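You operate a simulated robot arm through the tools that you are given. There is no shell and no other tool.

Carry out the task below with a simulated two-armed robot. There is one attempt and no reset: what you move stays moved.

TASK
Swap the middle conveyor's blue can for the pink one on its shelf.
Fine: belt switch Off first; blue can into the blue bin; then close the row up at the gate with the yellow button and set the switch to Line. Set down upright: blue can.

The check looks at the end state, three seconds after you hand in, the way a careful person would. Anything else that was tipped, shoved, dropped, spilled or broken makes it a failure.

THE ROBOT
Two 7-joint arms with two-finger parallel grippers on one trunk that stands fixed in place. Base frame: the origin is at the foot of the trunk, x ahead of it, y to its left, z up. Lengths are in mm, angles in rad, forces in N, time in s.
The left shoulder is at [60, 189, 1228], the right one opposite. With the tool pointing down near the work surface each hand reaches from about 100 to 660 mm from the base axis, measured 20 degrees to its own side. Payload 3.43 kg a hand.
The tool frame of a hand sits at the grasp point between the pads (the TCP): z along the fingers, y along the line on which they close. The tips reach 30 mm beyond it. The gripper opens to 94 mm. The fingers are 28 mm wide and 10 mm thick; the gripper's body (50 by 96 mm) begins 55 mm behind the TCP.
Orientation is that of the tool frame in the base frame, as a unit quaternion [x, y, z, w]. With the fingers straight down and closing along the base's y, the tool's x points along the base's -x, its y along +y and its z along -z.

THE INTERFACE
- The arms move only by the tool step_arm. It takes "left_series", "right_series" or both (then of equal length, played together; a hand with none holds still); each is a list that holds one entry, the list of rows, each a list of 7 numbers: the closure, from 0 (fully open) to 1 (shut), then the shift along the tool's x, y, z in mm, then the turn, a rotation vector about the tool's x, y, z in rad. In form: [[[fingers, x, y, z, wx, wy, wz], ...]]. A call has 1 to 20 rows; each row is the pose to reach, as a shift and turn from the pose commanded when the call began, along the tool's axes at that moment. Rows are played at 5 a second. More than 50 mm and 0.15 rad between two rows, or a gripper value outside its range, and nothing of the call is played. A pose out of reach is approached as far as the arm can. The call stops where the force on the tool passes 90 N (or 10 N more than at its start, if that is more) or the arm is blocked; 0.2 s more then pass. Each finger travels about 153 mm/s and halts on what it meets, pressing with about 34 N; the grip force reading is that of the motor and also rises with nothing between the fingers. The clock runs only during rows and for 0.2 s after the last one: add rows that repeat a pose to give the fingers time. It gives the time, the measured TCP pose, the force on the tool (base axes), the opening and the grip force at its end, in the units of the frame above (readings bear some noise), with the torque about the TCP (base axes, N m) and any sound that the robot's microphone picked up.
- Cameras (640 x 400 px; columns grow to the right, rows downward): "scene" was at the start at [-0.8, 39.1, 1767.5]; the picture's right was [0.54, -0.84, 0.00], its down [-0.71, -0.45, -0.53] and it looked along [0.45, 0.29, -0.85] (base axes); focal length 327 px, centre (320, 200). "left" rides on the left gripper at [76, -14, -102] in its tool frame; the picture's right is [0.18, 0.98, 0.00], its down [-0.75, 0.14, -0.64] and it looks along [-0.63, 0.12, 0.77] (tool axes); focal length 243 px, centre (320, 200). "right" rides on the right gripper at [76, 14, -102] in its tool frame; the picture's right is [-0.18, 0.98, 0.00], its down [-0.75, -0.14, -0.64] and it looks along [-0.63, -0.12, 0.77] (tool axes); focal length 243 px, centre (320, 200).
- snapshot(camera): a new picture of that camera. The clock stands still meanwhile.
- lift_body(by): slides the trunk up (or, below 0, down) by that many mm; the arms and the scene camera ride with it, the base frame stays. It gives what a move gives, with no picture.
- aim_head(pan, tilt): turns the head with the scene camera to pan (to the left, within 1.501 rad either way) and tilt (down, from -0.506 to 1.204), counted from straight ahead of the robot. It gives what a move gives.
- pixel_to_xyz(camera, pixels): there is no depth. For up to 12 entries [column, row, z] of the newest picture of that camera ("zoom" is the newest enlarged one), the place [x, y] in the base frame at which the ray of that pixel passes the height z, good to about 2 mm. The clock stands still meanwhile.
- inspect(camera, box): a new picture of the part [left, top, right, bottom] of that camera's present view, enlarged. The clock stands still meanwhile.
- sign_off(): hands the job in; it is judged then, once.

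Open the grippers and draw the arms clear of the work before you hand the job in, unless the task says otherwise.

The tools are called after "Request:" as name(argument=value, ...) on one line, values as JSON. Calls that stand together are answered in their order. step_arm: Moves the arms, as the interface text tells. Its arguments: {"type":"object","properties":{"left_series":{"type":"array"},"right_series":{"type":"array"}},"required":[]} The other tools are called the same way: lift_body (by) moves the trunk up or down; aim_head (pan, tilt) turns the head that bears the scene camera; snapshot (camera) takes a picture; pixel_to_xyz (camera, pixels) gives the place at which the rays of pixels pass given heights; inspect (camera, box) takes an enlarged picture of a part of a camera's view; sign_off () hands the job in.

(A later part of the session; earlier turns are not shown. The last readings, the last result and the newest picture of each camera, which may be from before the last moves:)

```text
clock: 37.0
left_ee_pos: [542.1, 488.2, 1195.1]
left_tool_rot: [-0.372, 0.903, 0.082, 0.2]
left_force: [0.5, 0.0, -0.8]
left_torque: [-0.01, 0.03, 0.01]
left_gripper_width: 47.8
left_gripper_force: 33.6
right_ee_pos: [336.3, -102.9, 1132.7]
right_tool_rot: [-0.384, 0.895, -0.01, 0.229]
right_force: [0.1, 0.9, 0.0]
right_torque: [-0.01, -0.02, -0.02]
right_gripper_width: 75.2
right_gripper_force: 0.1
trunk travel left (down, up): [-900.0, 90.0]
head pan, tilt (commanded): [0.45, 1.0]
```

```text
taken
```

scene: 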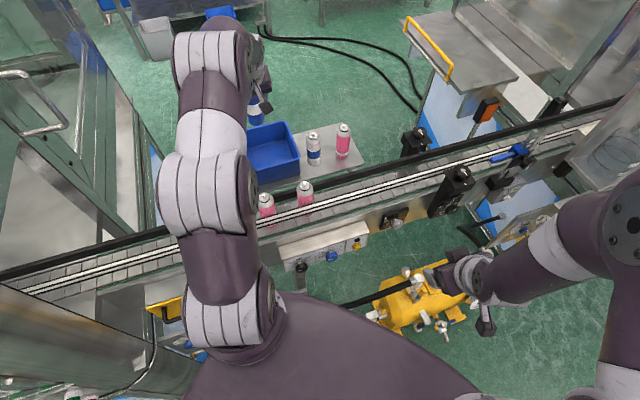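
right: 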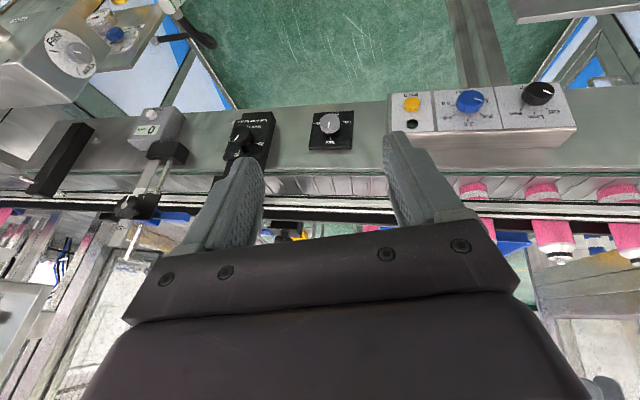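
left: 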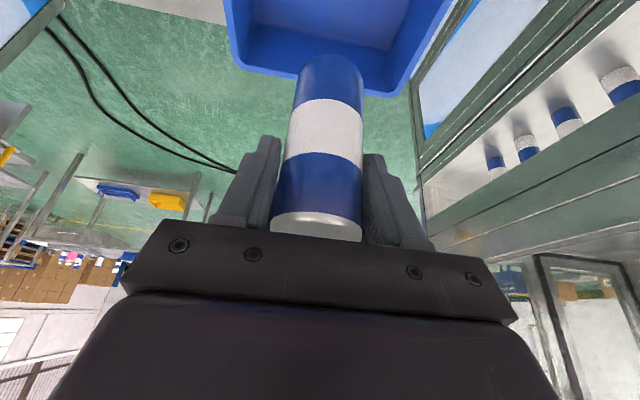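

The can hangs above the bin. I check rim corners from this view: far-left (241,68), far-right (393,94), and others via scene zoom.

Request:
inspect(camera="left", box=[200, 0, 480, 175])

Request:
inspect(camera="scene", box=[225, 90, 385, 210])

```text
2.29 times, centred on (340, 88) of left
```

zoom: 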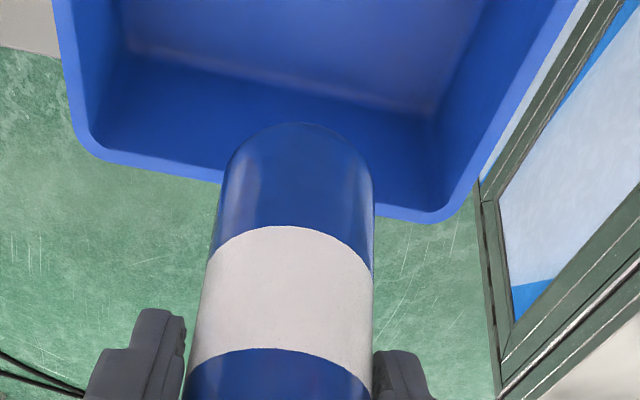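

```text
3.33 times, centred on (305, 150) of scene
```

zoom: 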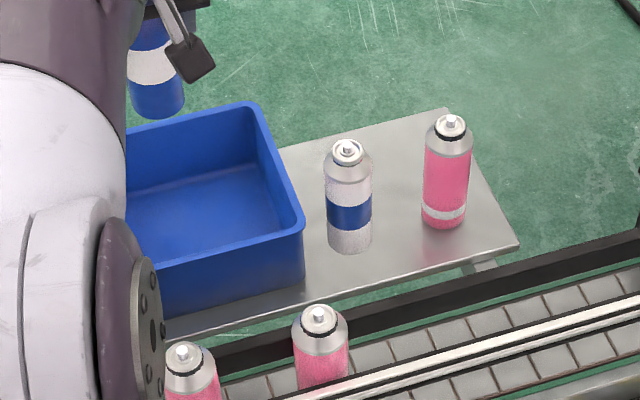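

I query those corner rays at rim and floor heights.

Request:
pixel_to_xyz(camera="left", pixels=[[237.4, 66.2, 1008], [392.4, 96.7, 1008], [257, 24.7, 935], [388, 50.9, 935], [237.4, 66.2, 990], [392.4, 96.7, 990]])

Request:
pixel_to_xyz(camera="zoom", pixels=[[254, 108, 1008], [300, 225, 1008], [254, 108, 990], [300, 225, 990], [240, 165, 935], [275, 240, 935], [304, 283, 930], [300, 293, 930]])

```text
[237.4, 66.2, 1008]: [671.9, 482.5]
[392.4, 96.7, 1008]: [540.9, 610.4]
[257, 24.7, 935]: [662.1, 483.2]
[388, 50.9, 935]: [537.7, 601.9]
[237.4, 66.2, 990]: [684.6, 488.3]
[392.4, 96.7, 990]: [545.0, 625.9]
```

```text
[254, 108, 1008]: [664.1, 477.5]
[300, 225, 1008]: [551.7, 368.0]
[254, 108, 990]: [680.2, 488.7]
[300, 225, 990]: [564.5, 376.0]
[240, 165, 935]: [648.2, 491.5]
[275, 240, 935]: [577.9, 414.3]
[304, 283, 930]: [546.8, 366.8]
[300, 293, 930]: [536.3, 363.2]
```

Averaging, the bin floor centre is about (554,501). I shift 14 mm forward and lower the can into the bin to TCP z≈1030.

Request:
step_arm(left_series=[[[0.7, -12.7, 0, 5.9, 0, 0, 0], [0.7, 4.2, 0, 42.1, 0, 0, 0], [0.7, 21.1, 0, 78.4, 0, 0, 0], [0.7, 38, 0, 114.6, 0, 0, 0], [0.7, 50.7, 0, 141.8, 0, 0, 0], [0.7, 57, 0, 155.4, 0, 0, 0]]])

Request:
snapshot(camera="left")

Request:
inspect(camera="scene", box=[200, 80, 360, 200])

```text
clock: 38.4
left_ee_pos: [553.5, 495.2, 1029.5]
left_tool_rot: [-0.373, 0.902, 0.083, 0.2]
left_force: [-0.2, 0.3, -0.5]
left_torque: [-0.01, -0.02, -0.03]
left_gripper_width: 47.9
left_gripper_force: 33.7
right_ee_pos: [335.8, -102.4, 1131.3]
right_tool_rot: [-0.383, 0.895, -0.011, 0.228]
right_force: [-0.1, 0.4, 0.0]
right_torque: [0.0, 0.0, 0.0]
right_gripper_width: 75.3
right_gripper_force: 0.1
trunk travel left (down, up): [-900.0, 90.0]
head pan, tilt (commanded): [0.45, 1.0]
```

```text
taken
```

left: 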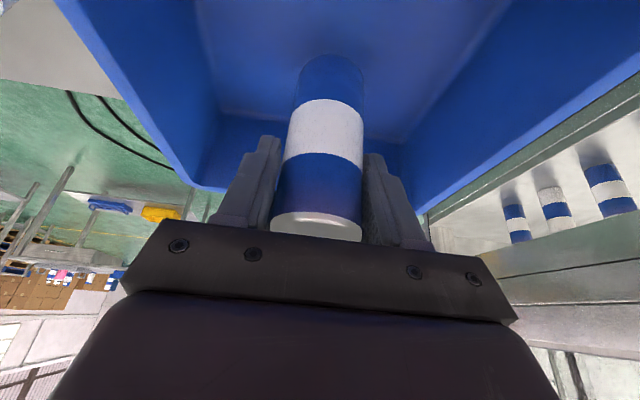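

```text
3.33 times, centred on (280, 140) of scene
```

zoom: 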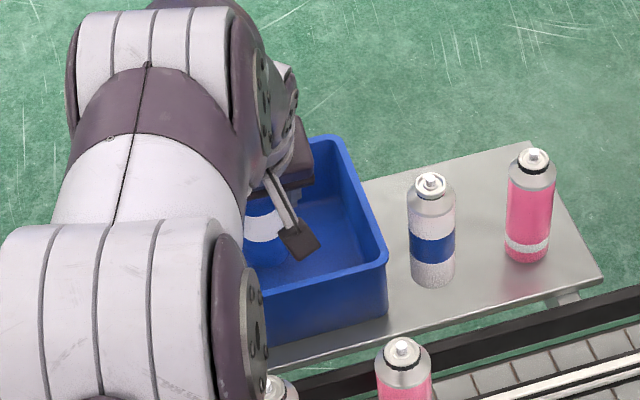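

The can is inside the bin walls, centred. I lower gently in small steps, watching the force.

Request:
step_arm(left_series=[[[0.7, 1.7, 0, 3.6, 0, 0, 0], [0.7, 3.4, 0, 7.2, 0, 0, 0], [0.7, 5.1, 0, 10.9, 0, 0, 0], [0.7, 5.9, 0, 12.7, 0, 0, 0]]])

```text
clock: 39.4
left_ee_pos: [551.9, 495.8, 1015.6]
left_tool_rot: [-0.372, 0.903, 0.083, 0.2]
left_force: [-0.1, -0.2, -0.2]
left_torque: [0.04, 0.02, 0.02]
left_gripper_width: 47.9
left_gripper_force: 33.9
right_ee_pos: [335.5, -102.4, 1131.4]
right_tool_rot: [-0.383, 0.895, -0.01, 0.229]
right_force: [0.4, -0.1, -0.9]
right_torque: [-0.03, -0.04, -0.01]
right_gripper_width: 75.1
right_gripper_force: 0.0
trunk travel left (down, up): [-900.0, 90.0]
head pan, tilt (commanded): [0.45, 1.0]
```

No contact yet at z 1015.6. I go on down a few millimetres at a time.

Request:
step_arm(left_series=[[[0.7, 0.8, 0, 1.8, 0, 0, 0], [0.7, 1.7, 0, 3.6, 0, 0, 0], [0.7, 2.5, 0, 5.4, 0, 0, 0]]])

Request:
snapshot(camera="left")

```text
clock: 40.2
left_ee_pos: [552.2, 496.1, 1008.4]
left_tool_rot: [-0.373, 0.902, 0.083, 0.2]
left_force: [-0.2, -1.1, -1.1]
left_torque: [0.0, -0.04, 0.02]
left_gripper_width: 47.7
left_gripper_force: 33.9
right_ee_pos: [336.6, -101.7, 1131.4]
right_tool_rot: [-0.383, 0.895, -0.011, 0.229]
right_force: [0.5, 0.0, -0.4]
right_torque: [-0.01, 0.0, 0.0]
right_gripper_width: 75.1
right_gripper_force: 0.0
trunk travel left (down, up): [-900.0, 90.0]
head pan, tilt (commanded): [0.45, 1.0]
```

```text
taken
```

left: 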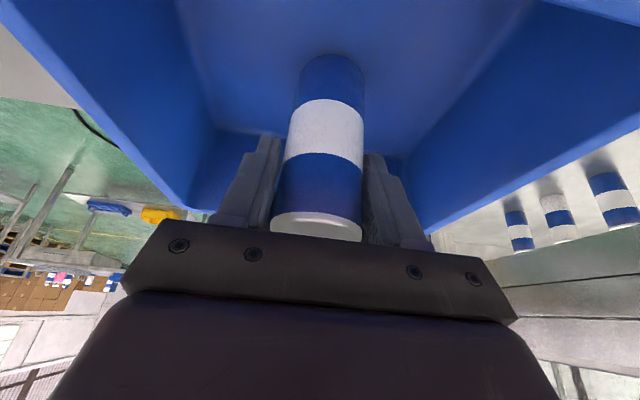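

Still free. I continue in ~1.5 mm rows.

Request:
step_arm(left_series=[[[0.7, 0.6, 0, 1.4, 0, 0, 0], [0.7, 1.3, 0, 2.7, 0, 0, 0], [0.7, 1.9, 0, 4.1, 0, 0, 0]]])

Request:
step_arm(left_series=[[[0.7, 0.6, 0, 1.4, 0, 0, 0], [0.7, 1.3, 0, 2.7, 0, 0, 0]]])

```text
clock: 41.0
left_ee_pos: [553.5, 497.1, 1005.7]
left_tool_rot: [-0.373, 0.902, 0.083, 0.2]
left_force: [-0.2, -0.2, -0.5]
left_torque: [0.03, -0.03, 0.03]
left_gripper_width: 47.5
left_gripper_force: 33.3
right_ee_pos: [335.7, -103.1, 1132.6]
right_tool_rot: [-0.383, 0.895, -0.01, 0.229]
right_force: [0.1, 0.0, 0.1]
right_torque: [0.01, -0.02, 0.0]
right_gripper_width: 75.1
right_gripper_force: 0.0
trunk travel left (down, up): [-900.0, 90.0]
head pan, tilt (commanded): [0.45, 1.0]
```

```text
clock: 41.6
left_ee_pos: [552.8, 496.3, 1004.3]
left_tool_rot: [-0.372, 0.902, 0.082, 0.203]
left_force: [-0.8, 0.2, 10.3]
left_torque: [-0.14, -0.01, 0.0]
left_gripper_width: 47.4
left_gripper_force: 34.2
right_ee_pos: [335.7, -104.6, 1132.1]
right_tool_rot: [-0.383, 0.895, -0.01, 0.229]
right_force: [0.1, 0.6, -0.1]
right_torque: [-0.05, 0.01, 0.0]
right_gripper_width: 75.0
right_gripper_force: 0.1
trunk travel left (down, up): [-900.0, 90.0]
head pan, tilt (commanded): [0.45, 1.0]
```

Contact felt (10 N up): the can stands on the bin floor. I open the fingers gently.

Request:
step_arm(left_series=[[[0.47, 0, 0, 0, 0, 0, 0], [0.42, 0, 0, 0, 0, 0, 0], [0.35, 0, 0, 0, 0, 0, 0], [0.25, 0, 0, 0, 0, 0, 0], [0.25, 0, 0, 0, 0, 0, 0]]])

Request:
snapshot(camera="left")

```text
clock: 42.8
left_ee_pos: [551.5, 496.6, 1002.8]
left_tool_rot: [-0.373, 0.902, 0.082, 0.2]
left_force: [-0.1, 0.2, 0.3]
left_torque: [0.0, 0.02, -0.01]
left_gripper_width: 70.6
left_gripper_force: 0.0
right_ee_pos: [336.8, -102.8, 1131.6]
right_tool_rot: [-0.382, 0.895, -0.011, 0.229]
right_force: [-0.2, -0.1, 0.1]
right_torque: [0.0, 0.02, 0.03]
right_gripper_width: 75.3
right_gripper_force: 0.1
trunk travel left (down, up): [-900.0, 90.0]
head pan, tilt (commanded): [0.45, 1.0]
```

```text
taken
```

left: 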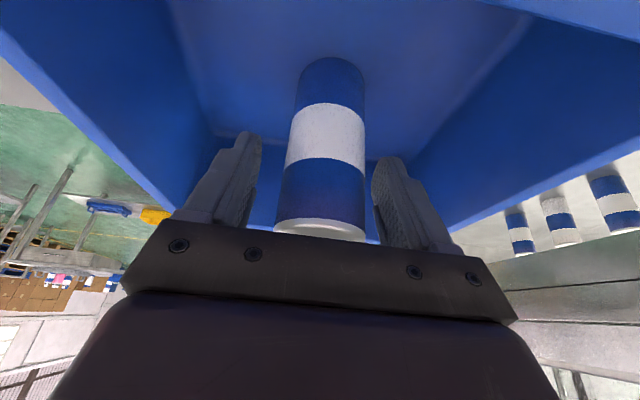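

The can stands upright, released. I centre by 3 mm and rise vertically out of the bin.

Request:
step_arm(left_series=[[[0.25, 0, 3, 0, 0, 0, 0], [0.25, -8, 3, -18, 0, 0, 0], [0.25, -24, 3, -52, 0, 0, 0], [0.25, -42, 3, -90, 0, 0, 0], [0.25, -60, 3, -128, 0, 0, 0], [0.25, -72, 3, -155, 0, 0, 0]]])

Request:
snapshot(camera="left")

Request:
snapshot(camera="scene")

```text
clock: 44.2
left_ee_pos: [549.7, 496.4, 1173.5]
left_tool_rot: [-0.373, 0.902, 0.082, 0.2]
left_force: [0.7, -0.3, 0.5]
left_torque: [0.01, 0.02, 0.0]
left_gripper_width: 70.7
left_gripper_force: 0.1
right_ee_pos: [335.9, -103.4, 1131.6]
right_tool_rot: [-0.382, 0.895, -0.011, 0.228]
right_force: [-0.2, -0.4, -0.4]
right_torque: [0.02, 0.01, -0.01]
right_gripper_width: 75.1
right_gripper_force: 0.1
trunk travel left (down, up): [-900.0, 90.0]
head pan, tilt (commanded): [0.45, 1.0]
```

```text
taken
```

left: 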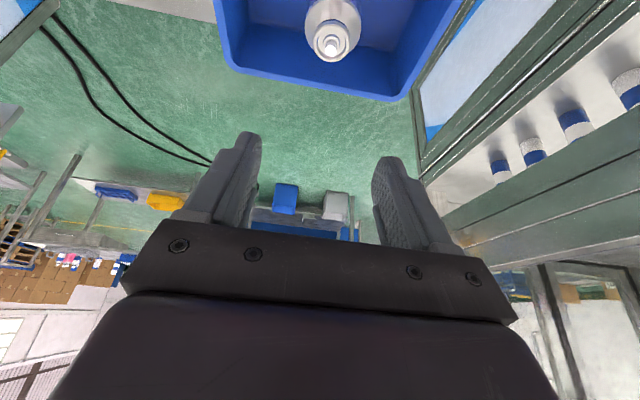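

```text
taken
```

scene: 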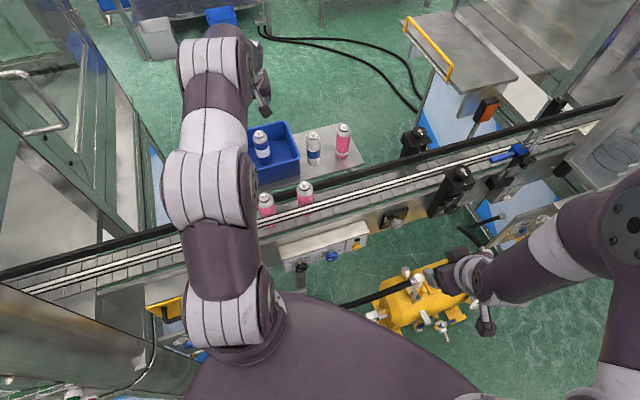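

The blue can stands upright in the blue bin. Next I bring the left hand over the pink shelf can (690,283) with 40° tilt and yaw 30°, hovering at z≈1135, to test reach and re-measure.

Request:
step_arm(left_series=[[[0.2, 11.7, -41.3, 1.6, 0.0236, -0.0437, 0.0372], [0.2, 23.4, -82.7, 3.2, 0.0473, -0.0873, 0.0743], [0.2, 35.1, -124, 4.9, 0.0709, -0.131, 0.1115], [0.2, 46.8, -165.3, 6.5, 0.0945, -0.1747, 0.1486], [0.2, 58.5, -206.7, 8.1, 0.1182, -0.2183, 0.1858], [0.2, 70.2, -248, 9.7, 0.1418, -0.262, 0.2229]]])

Request:
snapshot(camera="left")

Request:
snapshot(camera="scene")

```text
clock: 45.6
left_ee_pos: [684.0, 279.2, 1134.7]
left_tool_rot: [-0.24, 0.908, 0.089, 0.331]
left_force: [-0.7, 0.8, -0.6]
left_torque: [0.02, 0.0, 0.04]
left_gripper_width: 75.3
left_gripper_force: 0.1
right_ee_pos: [336.9, -102.7, 1131.3]
right_tool_rot: [-0.383, 0.895, -0.01, 0.228]
right_force: [-0.2, -0.5, 0.3]
right_torque: [0.0, -0.02, 0.03]
right_gripper_width: 75.2
right_gripper_force: 0.1
trunk travel left (down, up): [-900.0, 90.0]
head pan, tilt (commanded): [0.45, 1.0]
```

```text
taken
```

left: 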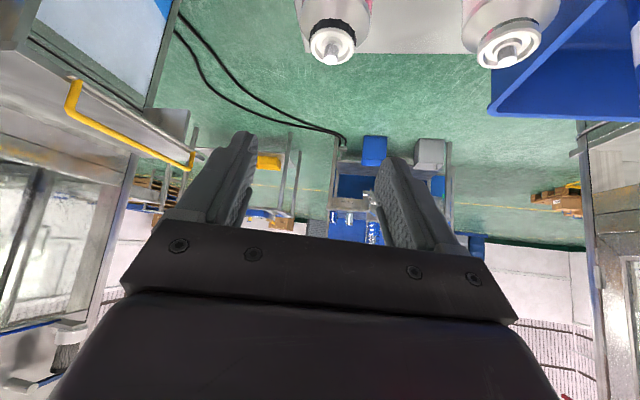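

```text
taken
```

scene: 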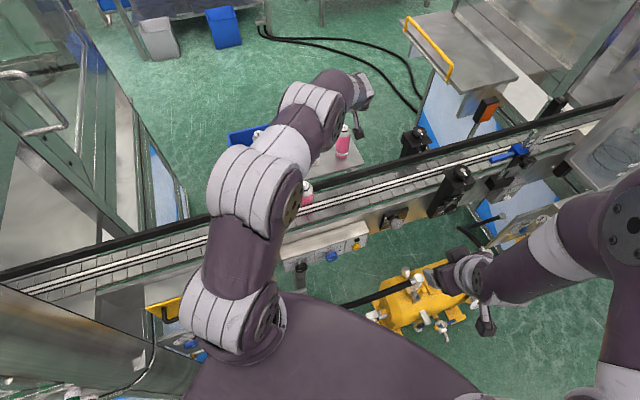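

Reach is fine here (no out-of-reach note). I try reducing the tilt to 30° (better for later placing on the belt) to see whether it is still reachable.

Request:
step_arm(left_series=[[[0.2, 0, 0, 0, 0, 0.09, 0], [0.2, 0, 0, 0, 0, 0.175, 0]]])

Request:
snapshot(camera="left")

```text
clock: 46.2
left_ee_pos: [683.4, 280.9, 1134.3]
left_tool_rot: [-0.247, 0.934, 0.067, 0.249]
left_force: [0.8, 0.3, -0.4]
left_torque: [0.0, 0.05, -0.04]
left_gripper_width: 74.9
left_gripper_force: 0.0
right_ee_pos: [336.8, -102.1, 1132.3]
right_tool_rot: [-0.383, 0.895, -0.01, 0.229]
right_force: [0.6, 0.2, -0.5]
right_torque: [0.01, 0.03, 0.02]
right_gripper_width: 75.1
right_gripper_force: 0.1
trunk travel left (down, up): [-900.0, 90.0]
head pan, tilt (commanded): [0.45, 1.0]
```

```text
taken
```

left: 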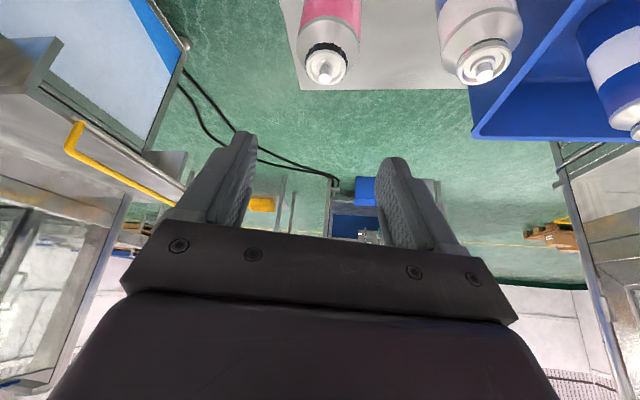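

30° tilt is reachable. Pink nozzle at ~(326,72), blue at (484,70); I zoom to measure.

Request:
inspect(camera="left", box=[260, 0, 540, 140])

Request:
inspect(camera="scene", box=[310, 100, 390, 170])

```text
2.29 times, centred on (400, 70) of left
```

zoom: 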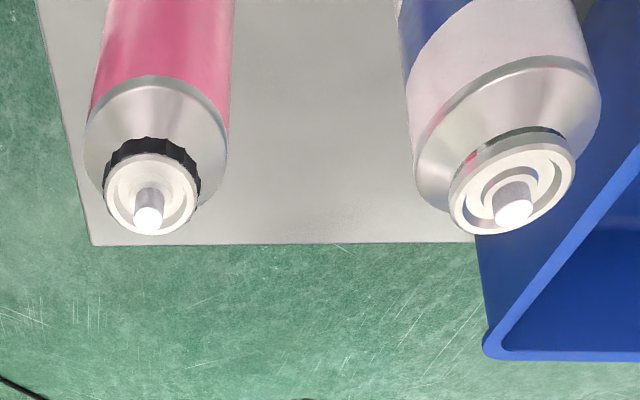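

```text
5.71 times, centred on (350, 135) of scene
```

zoom: 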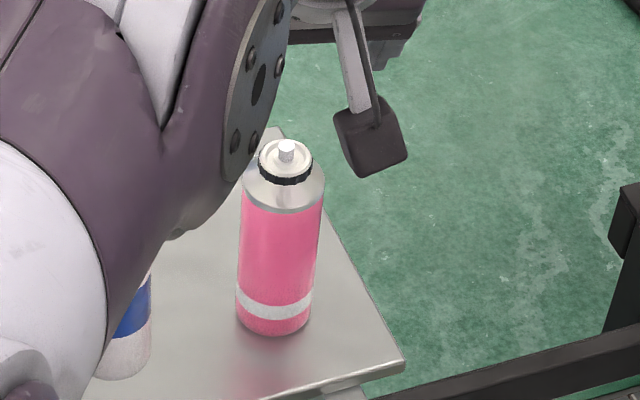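

I query the nozzle rays in both views.

Request:
pixel_to_xyz(camera="left", pixels=[[324.9, 77.4, 1056], [324.9, 77.4, 1050], [324.9, 77.4, 1040], [484.3, 74.8, 1050]])

Request:
pixel_to_xyz(camera="zoom", pixels=[[286, 146, 1056], [286, 146, 1050], [286, 146, 1040], [272, 335, 935], [272, 335, 925]])

```text
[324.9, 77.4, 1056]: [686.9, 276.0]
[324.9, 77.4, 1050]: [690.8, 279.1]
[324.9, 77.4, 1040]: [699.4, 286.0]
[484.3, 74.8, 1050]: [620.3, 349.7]
```

```text
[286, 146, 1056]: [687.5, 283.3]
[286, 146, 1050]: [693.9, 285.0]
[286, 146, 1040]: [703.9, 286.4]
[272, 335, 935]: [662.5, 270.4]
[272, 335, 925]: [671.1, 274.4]
```

Pink axis ≈ (693,283), top ≈1049, shelf ≈ 925. I align and descend to TCP z≈1003 with fingers 75 mm open around it.

Request:
step_arm(left_series=[[[0.2, -4.6, -2.9, 2.7, 0, 0, 0], [0.2, 10.4, -2.9, 28.7, 0, 0, 0], [0.2, 25.4, -2.9, 54.6, 0, 0, 0], [0.2, 35.4, -2.9, 72, 0, 0, 0]]])

Request:
snapshot(camera="left")

```text
clock: 47.2
left_ee_pos: [689.1, 280.1, 1055.4]
left_tool_rot: [-0.248, 0.933, 0.067, 0.251]
left_force: [-0.4, 0.8, 0.0]
left_torque: [0.02, 0.02, 0.0]
left_gripper_width: 75.0
left_gripper_force: 0.1
right_ee_pos: [336.0, -102.3, 1132.1]
right_tool_rot: [-0.383, 0.895, -0.01, 0.229]
right_force: [-0.3, 0.2, 0.0]
right_torque: [-0.01, 0.01, -0.02]
right_gripper_width: 75.2
right_gripper_force: 0.1
trunk travel left (down, up): [-900.0, 90.0]
head pan, tilt (commanded): [0.45, 1.0]
```

```text
taken
```

left: 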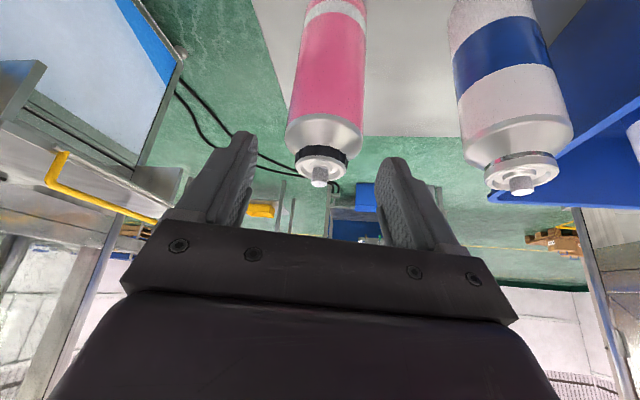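

The can is centred between the fingers (nozzle at (320,178)). I continue down to z≈1003.

Request:
step_arm(left_series=[[[0.2, 7.5, 0, 13, 0, 0, 0], [0.2, 17, 0, 29.4, 0, 0, 0], [0.2, 26, 0, 45, 0, 0, 0], [0.2, 26, 0, 45, 0, 0, 0]]])

Request:
snapshot(camera="left")

Request:
inspect(camera="scene", box=[280, 80, 420, 200])

```text
clock: 48.2
left_ee_pos: [689.0, 280.4, 1002.7]
left_tool_rot: [-0.248, 0.934, 0.066, 0.25]
left_force: [0.4, 0.8, 0.2]
left_torque: [0.0, 0.02, -0.03]
left_gripper_width: 75.0
left_gripper_force: 0.0
right_ee_pos: [335.0, -103.9, 1132.1]
right_tool_rot: [-0.383, 0.895, -0.01, 0.228]
right_force: [-0.5, -0.9, -0.2]
right_torque: [0.0, -0.01, -0.03]
right_gripper_width: 75.4
right_gripper_force: 0.0
trunk travel left (down, up): [-900.0, 90.0]
head pan, tilt (commanded): [0.45, 1.0]
```

```text
taken
```

left: 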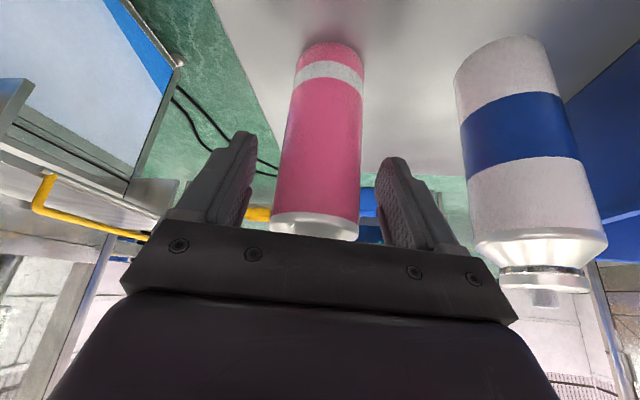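

```text
3.33 times, centred on (350, 140) of scene
```

zoom: 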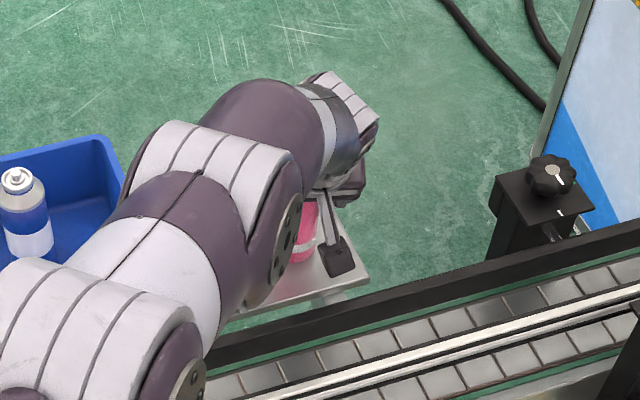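

Pink can is between the fingers, nothing touched. I close.

Request:
step_arm(left_series=[[[0.35, 0, 0, 0, 0, 0, 0], [0.47, 0, 0, 0, 0, 0, 0], [0.7, 0, 0, 0, 0, 0, 0], [0.7, 0, 0, 0, 0, 0, 0]]])

Request:
snapshot(camera="left")

```text
clock: 49.2
left_ee_pos: [690.2, 281.8, 1003.1]
left_tool_rot: [-0.248, 0.934, 0.066, 0.251]
left_force: [0.2, -0.1, -0.6]
left_torque: [-0.01, -0.04, 0.02]
left_gripper_width: 47.5
left_gripper_force: 34.0
right_ee_pos: [335.8, -102.8, 1131.8]
right_tool_rot: [-0.384, 0.895, -0.01, 0.227]
right_force: [-0.4, 0.1, -0.7]
right_torque: [-0.01, 0.0, 0.03]
right_gripper_width: 75.2
right_gripper_force: 0.1
trunk travel left (down, up): [-900.0, 90.0]
head pan, tilt (commanded): [0.45, 1.0]
```

```text
taken
```

left: 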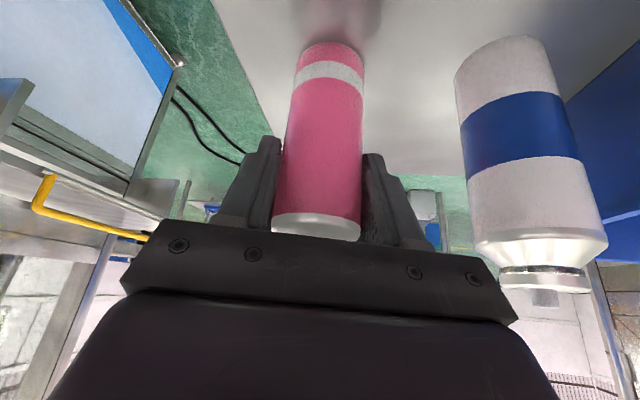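

Gripped at 47.5 mm. I lift straight up ~133 mm.

Request:
step_arm(left_series=[[[0.7, -5, 0, -8.7, 0, 0, 0], [0.7, -20, 0, -34.6, 0, 0, 0], [0.7, -40, 0, -69.3, 0, 0, 0], [0.7, -57, 0, -98.7, 0, 0, 0], [0.7, -66.5, 0, -115, 0, 0, 0]]])

Request:
snapshot(camera="left")

Request:
snapshot(camera="scene")

```text
clock: 50.4
left_ee_pos: [688.4, 280.0, 1135.7]
left_tool_rot: [-0.248, 0.934, 0.067, 0.25]
left_force: [-0.2, -0.3, -0.3]
left_torque: [0.01, -0.02, 0.0]
left_gripper_width: 47.1
left_gripper_force: 33.7
right_ee_pos: [336.6, -103.2, 1132.2]
right_tool_rot: [-0.383, 0.895, -0.01, 0.228]
right_force: [0.7, -1.3, 0.5]
right_torque: [0.02, 0.0, 0.02]
right_gripper_width: 75.3
right_gripper_force: 0.0
trunk travel left (down, up): [-900.0, 90.0]
head pan, tilt (commanded): [0.45, 1.0]
```

```text
taken
```

left: 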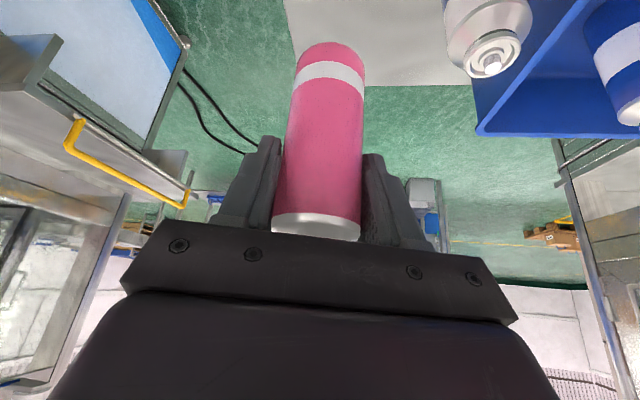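

```text
taken
```

scene: 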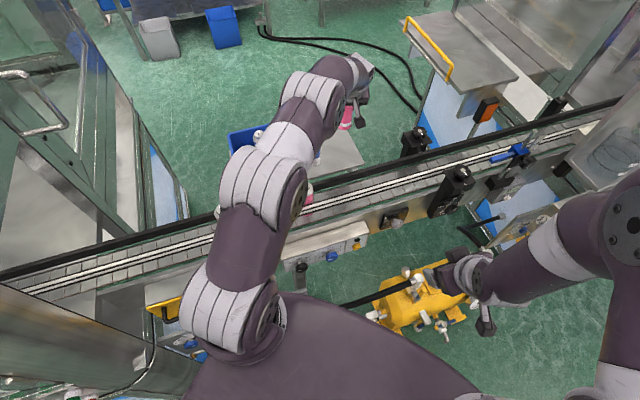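

The pink can is up (base ≈ z 1058). I carry it back over the belt to above the former blue-can spot (505,204), turning the hand to yaw 45°.

Request:
step_arm(left_series=[[[0.7, 20, 3, -12, -0.017, 0, -0.03], [0.7, 54, 7.5, -33, -0.043, 0, -0.074], [0.7, 88, 12.2, -54, -0.069, 0, -0.12], [0.7, 122, 17, -74, -0.096, 0, -0.166], [0.7, 154, 21.4, -93.5, -0.121, 0, -0.21], [0.7, 171, 23.7, -103.7, -0.1345, 0, -0.233], [0.7, 171, 23.7, -103.7, -0.1345, 0, -0.233]]])

Request:
snapshot(camera="left")

Request:
snapshot(camera="scene")

```text
clock: 52.0
left_ee_pos: [504.8, 201.7, 1139.6]
left_tool_rot: [-0.372, 0.892, 0.099, 0.239]
left_force: [-0.5, 0.1, -0.2]
left_torque: [-0.03, 0.0, 0.04]
left_gripper_width: 47.5
left_gripper_force: 34.1
right_ee_pos: [336.7, -102.8, 1131.2]
right_tool_rot: [-0.383, 0.895, -0.011, 0.228]
right_force: [-0.3, -0.7, 0.4]
right_torque: [0.04, 0.0, 0.01]
right_gripper_width: 75.4
right_gripper_force: 0.0
trunk travel left (down, up): [-900.0, 90.0]
head pan, tilt (commanded): [0.45, 1.0]
```

```text
taken
```

left: 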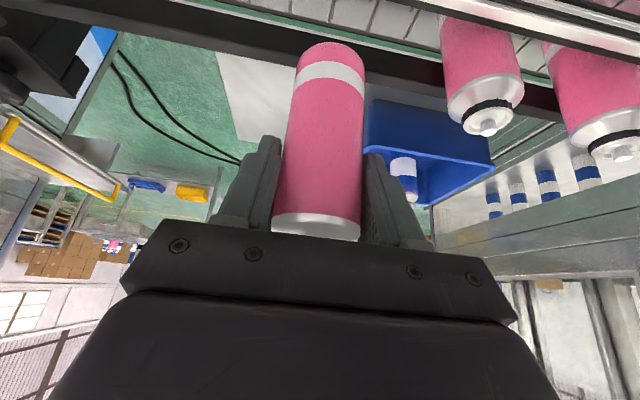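

```text
taken
```

scene: 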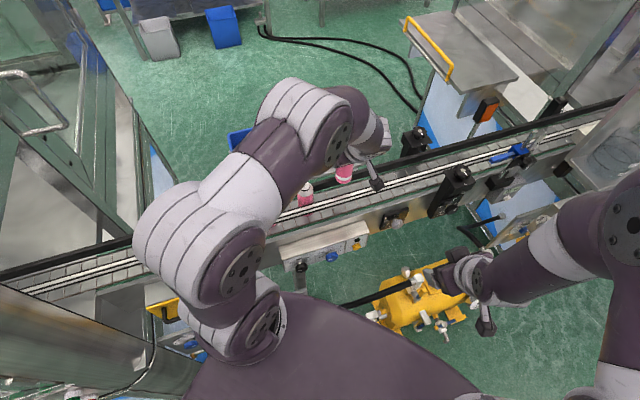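

Over the spot with the can upright. I lower it toward the belt to TCP z≈1045 (about 10 mm above touchdown).

Request:
step_arm(left_series=[[[0.7, 12, 0, 20.8, 0, 0, 0], [0.7, 26, 0, 45, 0, 0, 0], [0.7, 39, 0, 67.5, 0, 0, 0], [0.7, 47.5, 0, 82.3, 0, 0, 0], [0.7, 47.5, 0, 82.3, 0, 0, 0]]])

Request:
snapshot(camera="left")

Request:
inspect(camera="scene", box=[270, 130, 410, 230])

```text
clock: 53.2
left_ee_pos: [503.3, 202.0, 1043.3]
left_tool_rot: [-0.371, 0.892, 0.1, 0.239]
left_force: [-0.1, 0.8, -0.4]
left_torque: [-0.01, 0.02, -0.01]
left_gripper_width: 47.1
left_gripper_force: 34.4
right_ee_pos: [336.2, -102.4, 1131.1]
right_tool_rot: [-0.383, 0.895, -0.01, 0.228]
right_force: [0.2, -0.1, 0.4]
right_torque: [0.0, 0.01, 0.0]
right_gripper_width: 75.1
right_gripper_force: 0.1
trunk travel left (down, up): [-900.0, 90.0]
head pan, tilt (commanded): [0.45, 1.0]
```

```text
taken
```

left: 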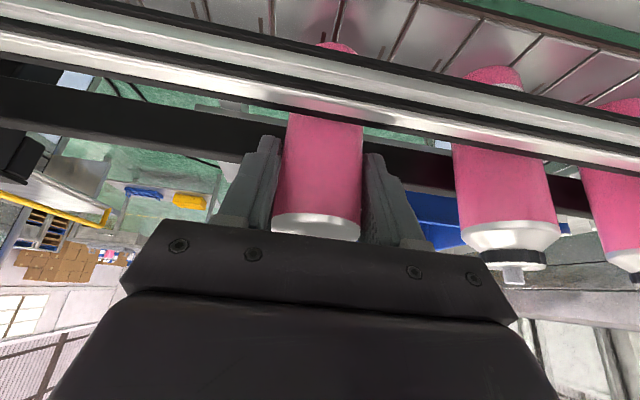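

```text
4.00 times, centred on (340, 180) of scene
```

zoom: 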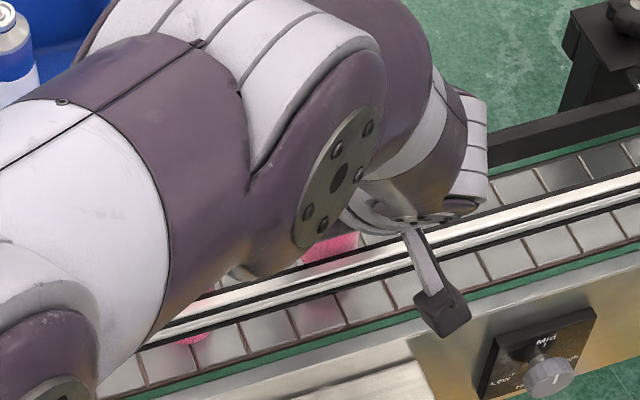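

The can is between the rails with its base a little above the belt. I lower slowly in small rows.

Request:
step_arm(left_series=[[[0.7, 1, 0, 1.7, 0, 0, 0], [0.7, 2, 0, 3.5, 0, 0, 0], [0.7, 2.8, 0, 4.8, 0, 0, 0]]])

Request:
step_arm(left_series=[[[0.7, 0.7, 0, 1.2, 0, 0, 0], [0.7, 1.4, 0, 2.4, 0, 0, 0]]])

```text
clock: 54.0
left_ee_pos: [503.9, 202.0, 1039.7]
left_tool_rot: [-0.371, 0.891, 0.101, 0.24]
left_force: [-1.3, 0.6, 1.8]
left_torque: [-0.01, -0.07, -0.01]
left_gripper_width: 47.5
left_gripper_force: 34.3
right_ee_pos: [335.2, -103.3, 1131.7]
right_tool_rot: [-0.383, 0.895, -0.011, 0.229]
right_force: [0.6, 0.3, -0.7]
right_torque: [-0.01, 0.0, -0.01]
right_gripper_width: 75.5
right_gripper_force: 0.0
trunk travel left (down, up): [-900.0, 90.0]
head pan, tilt (commanded): [0.45, 1.0]
```

```text
clock: 54.6
left_ee_pos: [501.4, 202.1, 1035.6]
left_tool_rot: [-0.371, 0.892, 0.1, 0.238]
left_force: [-1.3, -0.2, -1.5]
left_torque: [0.03, -0.1, -0.03]
left_gripper_width: 47.3
left_gripper_force: 34.1
right_ee_pos: [335.1, -103.4, 1132.8]
right_tool_rot: [-0.382, 0.895, -0.01, 0.23]
right_force: [0.3, 0.1, -0.4]
right_torque: [0.02, 0.0, -0.01]
right_gripper_width: 75.4
right_gripper_force: 0.0
trunk travel left (down, up): [-900.0, 90.0]
head pan, tilt (commanded): [0.45, 1.0]
```

No clear contact at 1035.6. I continue with ~1 mm rows.

Request:
step_arm(left_series=[[[0.7, 0.5, 0, 0.9, 0, 0, 0], [0.7, 1, 0, 1.7, 0, 0, 0]]])

Request:
step_arm(left_series=[[[0.7, 0.5, 0, 0.9, 0, 0, 0], [0.7, 1, 0, 1.7, 0, 0, 0]]])

```text
clock: 55.2
left_ee_pos: [502.3, 201.8, 1034.5]
left_tool_rot: [-0.372, 0.892, 0.1, 0.238]
left_force: [-2.5, -1.7, 1.3]
left_torque: [-0.06, -0.03, -0.07]
left_gripper_width: 47.0
left_gripper_force: 33.8
right_ee_pos: [335.8, -104.1, 1131.9]
right_tool_rot: [-0.383, 0.895, -0.01, 0.228]
right_force: [0.4, -0.3, -0.2]
right_torque: [-0.01, 0.0, -0.05]
right_gripper_width: 75.3
right_gripper_force: 0.0
trunk travel left (down, up): [-900.0, 90.0]
head pan, tilt (commanded): [0.45, 1.0]
```

```text
clock: 55.8
left_ee_pos: [503.4, 201.5, 1032.7]
left_tool_rot: [-0.37, 0.892, 0.099, 0.239]
left_force: [-1.5, -2.0, 1.4]
left_torque: [-0.07, 0.0, -0.02]
left_gripper_width: 47.4
left_gripper_force: 34.4
right_ee_pos: [334.9, -103.7, 1131.4]
right_tool_rot: [-0.383, 0.895, -0.011, 0.229]
right_force: [0.3, -0.8, -1.6]
right_torque: [0.01, 0.0, -0.02]
right_gripper_width: 75.3
right_gripper_force: 0.1
trunk travel left (down, up): [-900.0, 90.0]
head pan, tilt (commanded): [0.45, 1.0]
```

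Small steady force of ~2.5 N backward; I check the picture for a light touch of the fingertips at the rear guide.

Request:
inspect(camera="left", box=[200, 60, 440, 260])

Request:
inspect(camera="right", box=[360, 120, 640, 300])

```text
2.00 times, centred on (320, 160) of left
```

zoom: 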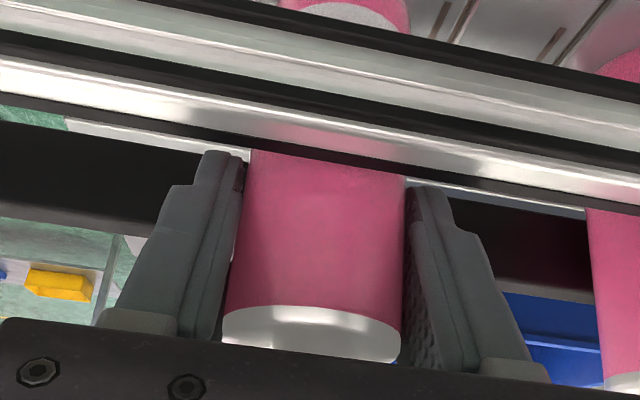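

```text
2.22 times, centred on (500, 210) of right
```

zoom: 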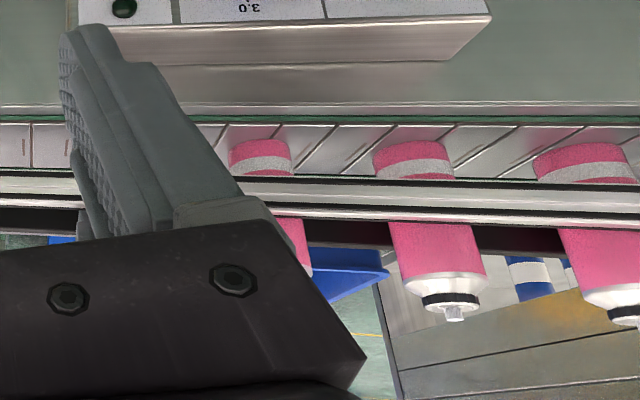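

The new can's foot seems very close to level with its neighbours. I continue lowering by ~1.5 mm steps until clear upward contact force.

Request:
step_arm(left_series=[[[0.7, 0.4, 0, 0.7, 0, 0, 0], [0.7, 0.8, 0, 1.4, 0, 0, 0]]])

Request:
step_arm(left_series=[[[0.7, 0.4, 0, 0.7, 0, 0, 0], [0.7, 0.8, 0, 1.4, 0, 0, 0]]])

```text
clock: 56.4
left_ee_pos: [502.8, 200.3, 1032.8]
left_tool_rot: [-0.371, 0.891, 0.099, 0.241]
left_force: [-1.3, -0.7, 11.5]
left_torque: [-0.01, 0.07, -0.05]
left_gripper_width: 47.2
left_gripper_force: 34.2
right_ee_pos: [334.9, -102.0, 1133.4]
right_tool_rot: [-0.383, 0.895, -0.011, 0.229]
right_force: [0.7, 0.5, 0.1]
right_torque: [-0.01, 0.01, -0.02]
right_gripper_width: 75.1
right_gripper_force: 0.0
trunk travel left (down, up): [-900.0, 90.0]
head pan, tilt (commanded): [0.45, 1.0]
```

```text
clock: 57.0
left_ee_pos: [503.2, 201.7, 1032.0]
left_tool_rot: [-0.371, 0.891, 0.099, 0.241]
left_force: [0.7, -0.3, 25.0]
left_torque: [-0.01, 0.14, -0.01]
left_gripper_width: 47.2
left_gripper_force: 34.1
right_ee_pos: [333.9, -104.0, 1132.6]
right_tool_rot: [-0.383, 0.895, -0.011, 0.229]
right_force: [0.6, -0.3, 0.5]
right_torque: [0.01, 0.03, -0.01]
right_gripper_width: 75.2
right_gripper_force: 0.1
trunk travel left (down, up): [-900.0, 90.0]
head pan, tilt (commanded): [0.45, 1.0]
```

Firm contact (25 N up): the can stands on the belt. I ease up 1 mm and open the fingers gently.

Request:
step_arm(left_series=[[[0.7, -0.5, 0, -0.9, 0, 0, 0], [0.47, -0.5, 0, -0.9, 0, 0, 0], [0.42, -0.5, 0, -0.9, 0, 0, 0], [0.35, -0.5, 0, -0.9, 0, 0, 0], [0.22, -0.5, 0, -0.9, 0, 0, 0], [0.22, -0.5, 0, -0.9, 0, 0, 0]]])

Request:
snapshot(camera="left")

Request:
inspect(camera="right", box=[360, 120, 640, 300])

```text
clock: 58.4
left_ee_pos: [503.7, 201.9, 1029.6]
left_tool_rot: [-0.371, 0.892, 0.1, 0.239]
left_force: [-4.1, -1.1, -1.0]
left_torque: [-0.03, 0.14, -0.12]
left_gripper_width: 72.7
left_gripper_force: 0.0
right_ee_pos: [335.8, -103.7, 1131.2]
right_tool_rot: [-0.383, 0.895, -0.01, 0.228]
right_force: [0.2, 0.1, -0.8]
right_torque: [0.02, -0.03, -0.01]
right_gripper_width: 75.4
right_gripper_force: 0.0
trunk travel left (down, up): [-900.0, 90.0]
head pan, tilt (commanded): [0.45, 1.0]
```

```text
taken
```

left: 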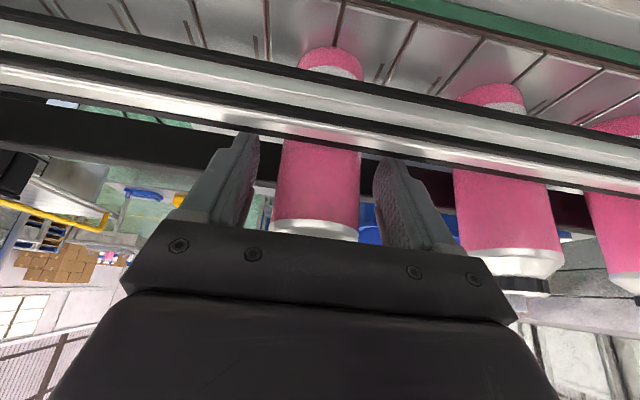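

```text
2.22 times, centred on (500, 210) of right
```

zoom: 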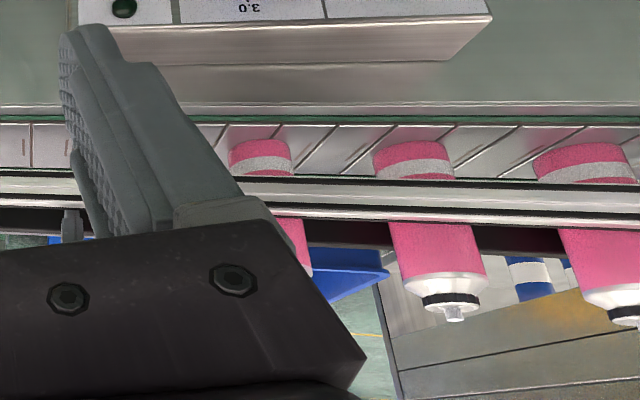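

Released and the can stands upright. A slight touch (4 N) remains at the fingertips, so I back off 3 mm and then rise vertically.

Request:
step_arm(left_series=[[[0.22, 2.6, 0, -1.5, 0, 0, 0], [0.2, -2.4, 0, -10.2, 0, 0, 0], [0.2, -14.9, 0, -31.8, 0, 0, 0], [0.2, -32.4, 0, -62, 0, 0, 0], [0.2, -49.9, 0, -92.5, 0, 0, 0], [0.2, -64.9, 0, -118.4, 0, 0, 0]]])

Request:
snapshot(camera="left")

Request:
snapshot(camera="scene")

```text
clock: 59.8
left_ee_pos: [500.3, 200.2, 1166.6]
left_tool_rot: [-0.371, 0.892, 0.099, 0.239]
left_force: [0.1, 0.0, 0.4]
left_torque: [-0.01, 0.0, -0.01]
left_gripper_width: 75.1
left_gripper_force: 0.1
right_ee_pos: [335.6, -103.1, 1132.0]
right_tool_rot: [-0.382, 0.895, -0.011, 0.228]
right_force: [0.1, 0.0, 0.0]
right_torque: [0.02, -0.01, -0.01]
right_gripper_width: 75.2
right_gripper_force: 0.2
trunk travel left (down, up): [-900.0, 90.0]
head pan, tilt (commanded): [0.45, 1.0]
```

```text
taken
```

left: 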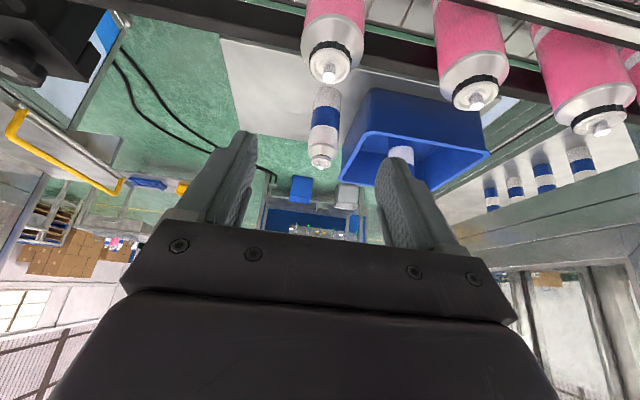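

```text
taken
```

scene: 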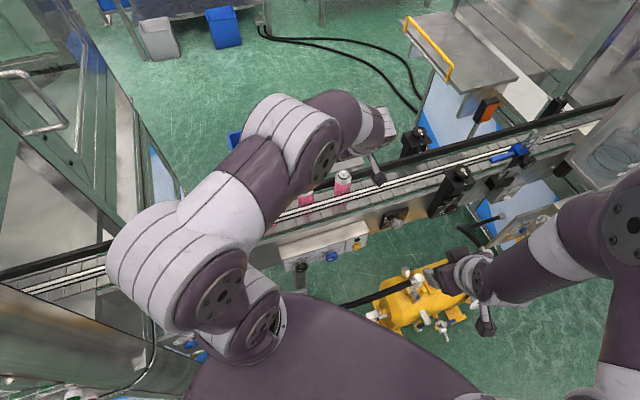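

The pink can stands upright in the blue can's place. I withdraw the left hand up and to the left.

Request:
step_arm(left_series=[[[0.2, -20, 0, -34.6, 0, 0, 0], [0.2, -37.5, 28, -65, 0, 0, 0], [0.2, -56, 63, -77, 0, 0.1, 0], [0.2, -68.8, 105, -79, 0, 0.21, 0], [0.2, -77.5, 147, -74, 0, 0.32, 0], [0.2, -84.4, 188, -70, 0, 0.43, 0], [0.2, -88, 212, -68, 0, 0.5236, 0]]])

Request:
snapshot(camera="scene")

Request:
snapshot(camera="left")

```text
clock: 61.4
left_ee_pos: [380.5, 380.7, 1266.8]
left_tool_rot: [-0.384, 0.923, 0.001, -0.001]
left_force: [1.0, -1.0, 0.3]
left_torque: [-0.02, 0.0, -0.01]
left_gripper_width: 75.4
left_gripper_force: 0.0
right_ee_pos: [336.8, -100.7, 1130.3]
right_tool_rot: [-0.384, 0.895, -0.01, 0.227]
right_force: [0.4, 0.1, 0.4]
right_torque: [0.02, 0.0, 0.01]
right_gripper_width: 75.2
right_gripper_force: 0.0
trunk travel left (down, up): [-900.0, 90.0]
head pan, tilt (commanded): [0.45, 1.0]
```

```text
taken
```

scene: 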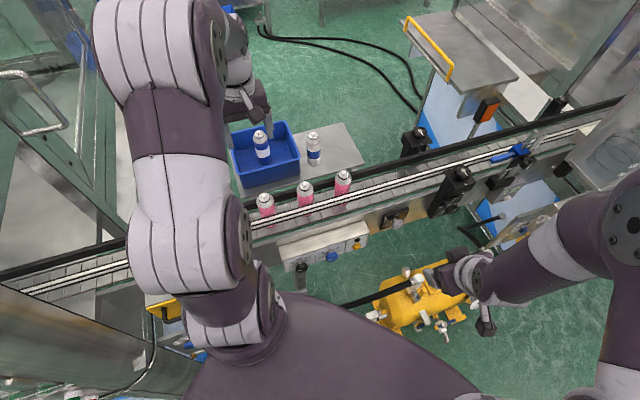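

```text
taken
```

left: 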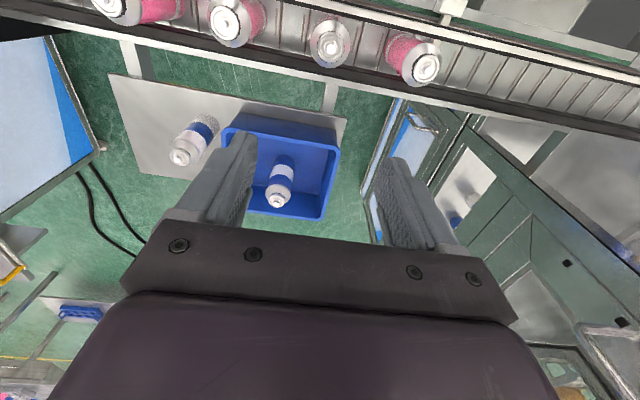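

All four pink cans stand on the belt and the blue can is upright in the bin. Now the right hand: I close its fingers, straighten it to tool-down yaw 45° and move to hover in front of the yellow button at (402,86,980).

Request:
step_arm(right_series=[[[0.4, -18.3, 19.4, 32, -0.0323, 0.0692, 0.0042], [0.6, -36.5, 38.8, 64, -0.0647, 0.1385, 0.0083], [0.8, -54.8, 58.2, 96, -0.097, 0.2077, 0.0125], [1, -73.1, 77.6, 128, -0.1293, 0.2769, 0.0166], [1, -91.3, 97, 160, -0.1617, 0.3462, 0.0208], [1, -109.6, 116.4, 192, -0.194, 0.4154, 0.0249], [1, -109.6, 116.4, 192, -0.194, 0.4154, 0.0249]]])

Request:
snapshot(camera="right")

Request:
snapshot(camera="scene")

```text
clock: 63.0
left_ee_pos: [381.0, 379.4, 1267.3]
left_tool_rot: [-0.384, 0.923, 0.0, 0.0]
left_force: [0.5, 0.4, 0.4]
left_torque: [-0.02, 0.03, 0.02]
left_gripper_width: 74.9
left_gripper_force: 0.0
right_ee_pos: [419.4, 70.4, 1006.8]
right_tool_rot: [-0.379, 0.918, 0.006, 0.113]
right_force: [0.0, 0.4, -0.7]
right_torque: [0.0, 0.0, 0.0]
right_gripper_width: 0.0
right_gripper_force: 33.0
right hand out of reach, approached as far as the arm can: row 4, 5, 6, 7
trunk travel left (down, up): [-900.0, 90.0]
head pan, tilt (commanded): [0.45, 1.0]
```

```text
taken
```

right: 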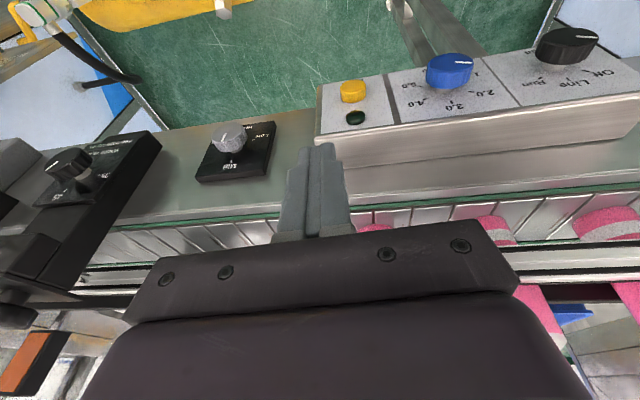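

```text
taken
```

scene: 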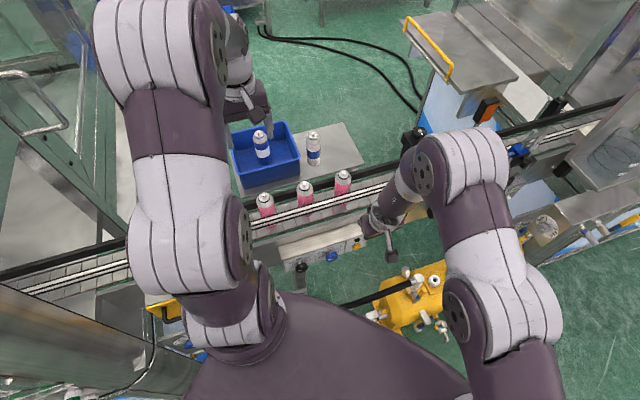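

The arm couldn't straighten fully here: it stands at (419,70,1007) with ~13° tilt. I'll use about 20° tilt instead and move to just in front of and above the button.

Request:
step_arm(right_series=[[[1, 7, 10, 24, -0.024, -0.04, 0.005], [1, 14, 20, 48, -0.048, -0.08, 0.01], [1, 22, 29, 72, -0.073, -0.12, 0.016], [1, 22, 29, 72, -0.073, -0.12, 0.016]]])

Request:
snapshot(camera="right")

```text
clock: 64.0
left_ee_pos: [380.4, 378.0, 1268.3]
left_tool_rot: [-0.384, 0.923, 0.001, 0.0]
left_force: [-0.1, -0.4, -0.4]
left_torque: [0.05, 0.01, -0.04]
left_gripper_width: 75.2
left_gripper_force: 0.0
right_ee_pos: [366.5, 89.9, 909.2]
right_tool_rot: [-0.373, 0.925, 0.057, 0.042]
right_force: [-0.4, 0.3, 0.0]
right_torque: [0.0, 0.03, -0.01]
right_gripper_width: 0.2
right_gripper_force: 33.3
right hand out of reach, approached as far as the arm can: row 1, 2
trunk travel left (down, up): [-900.0, 90.0]
head pan, tilt (commanded): [0.45, 1.0]
```

```text
taken
```

right: 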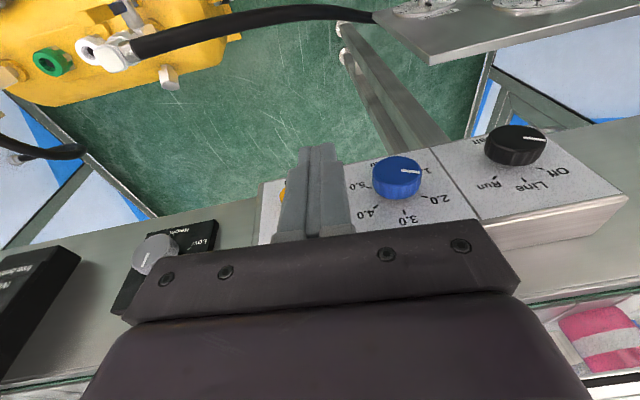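

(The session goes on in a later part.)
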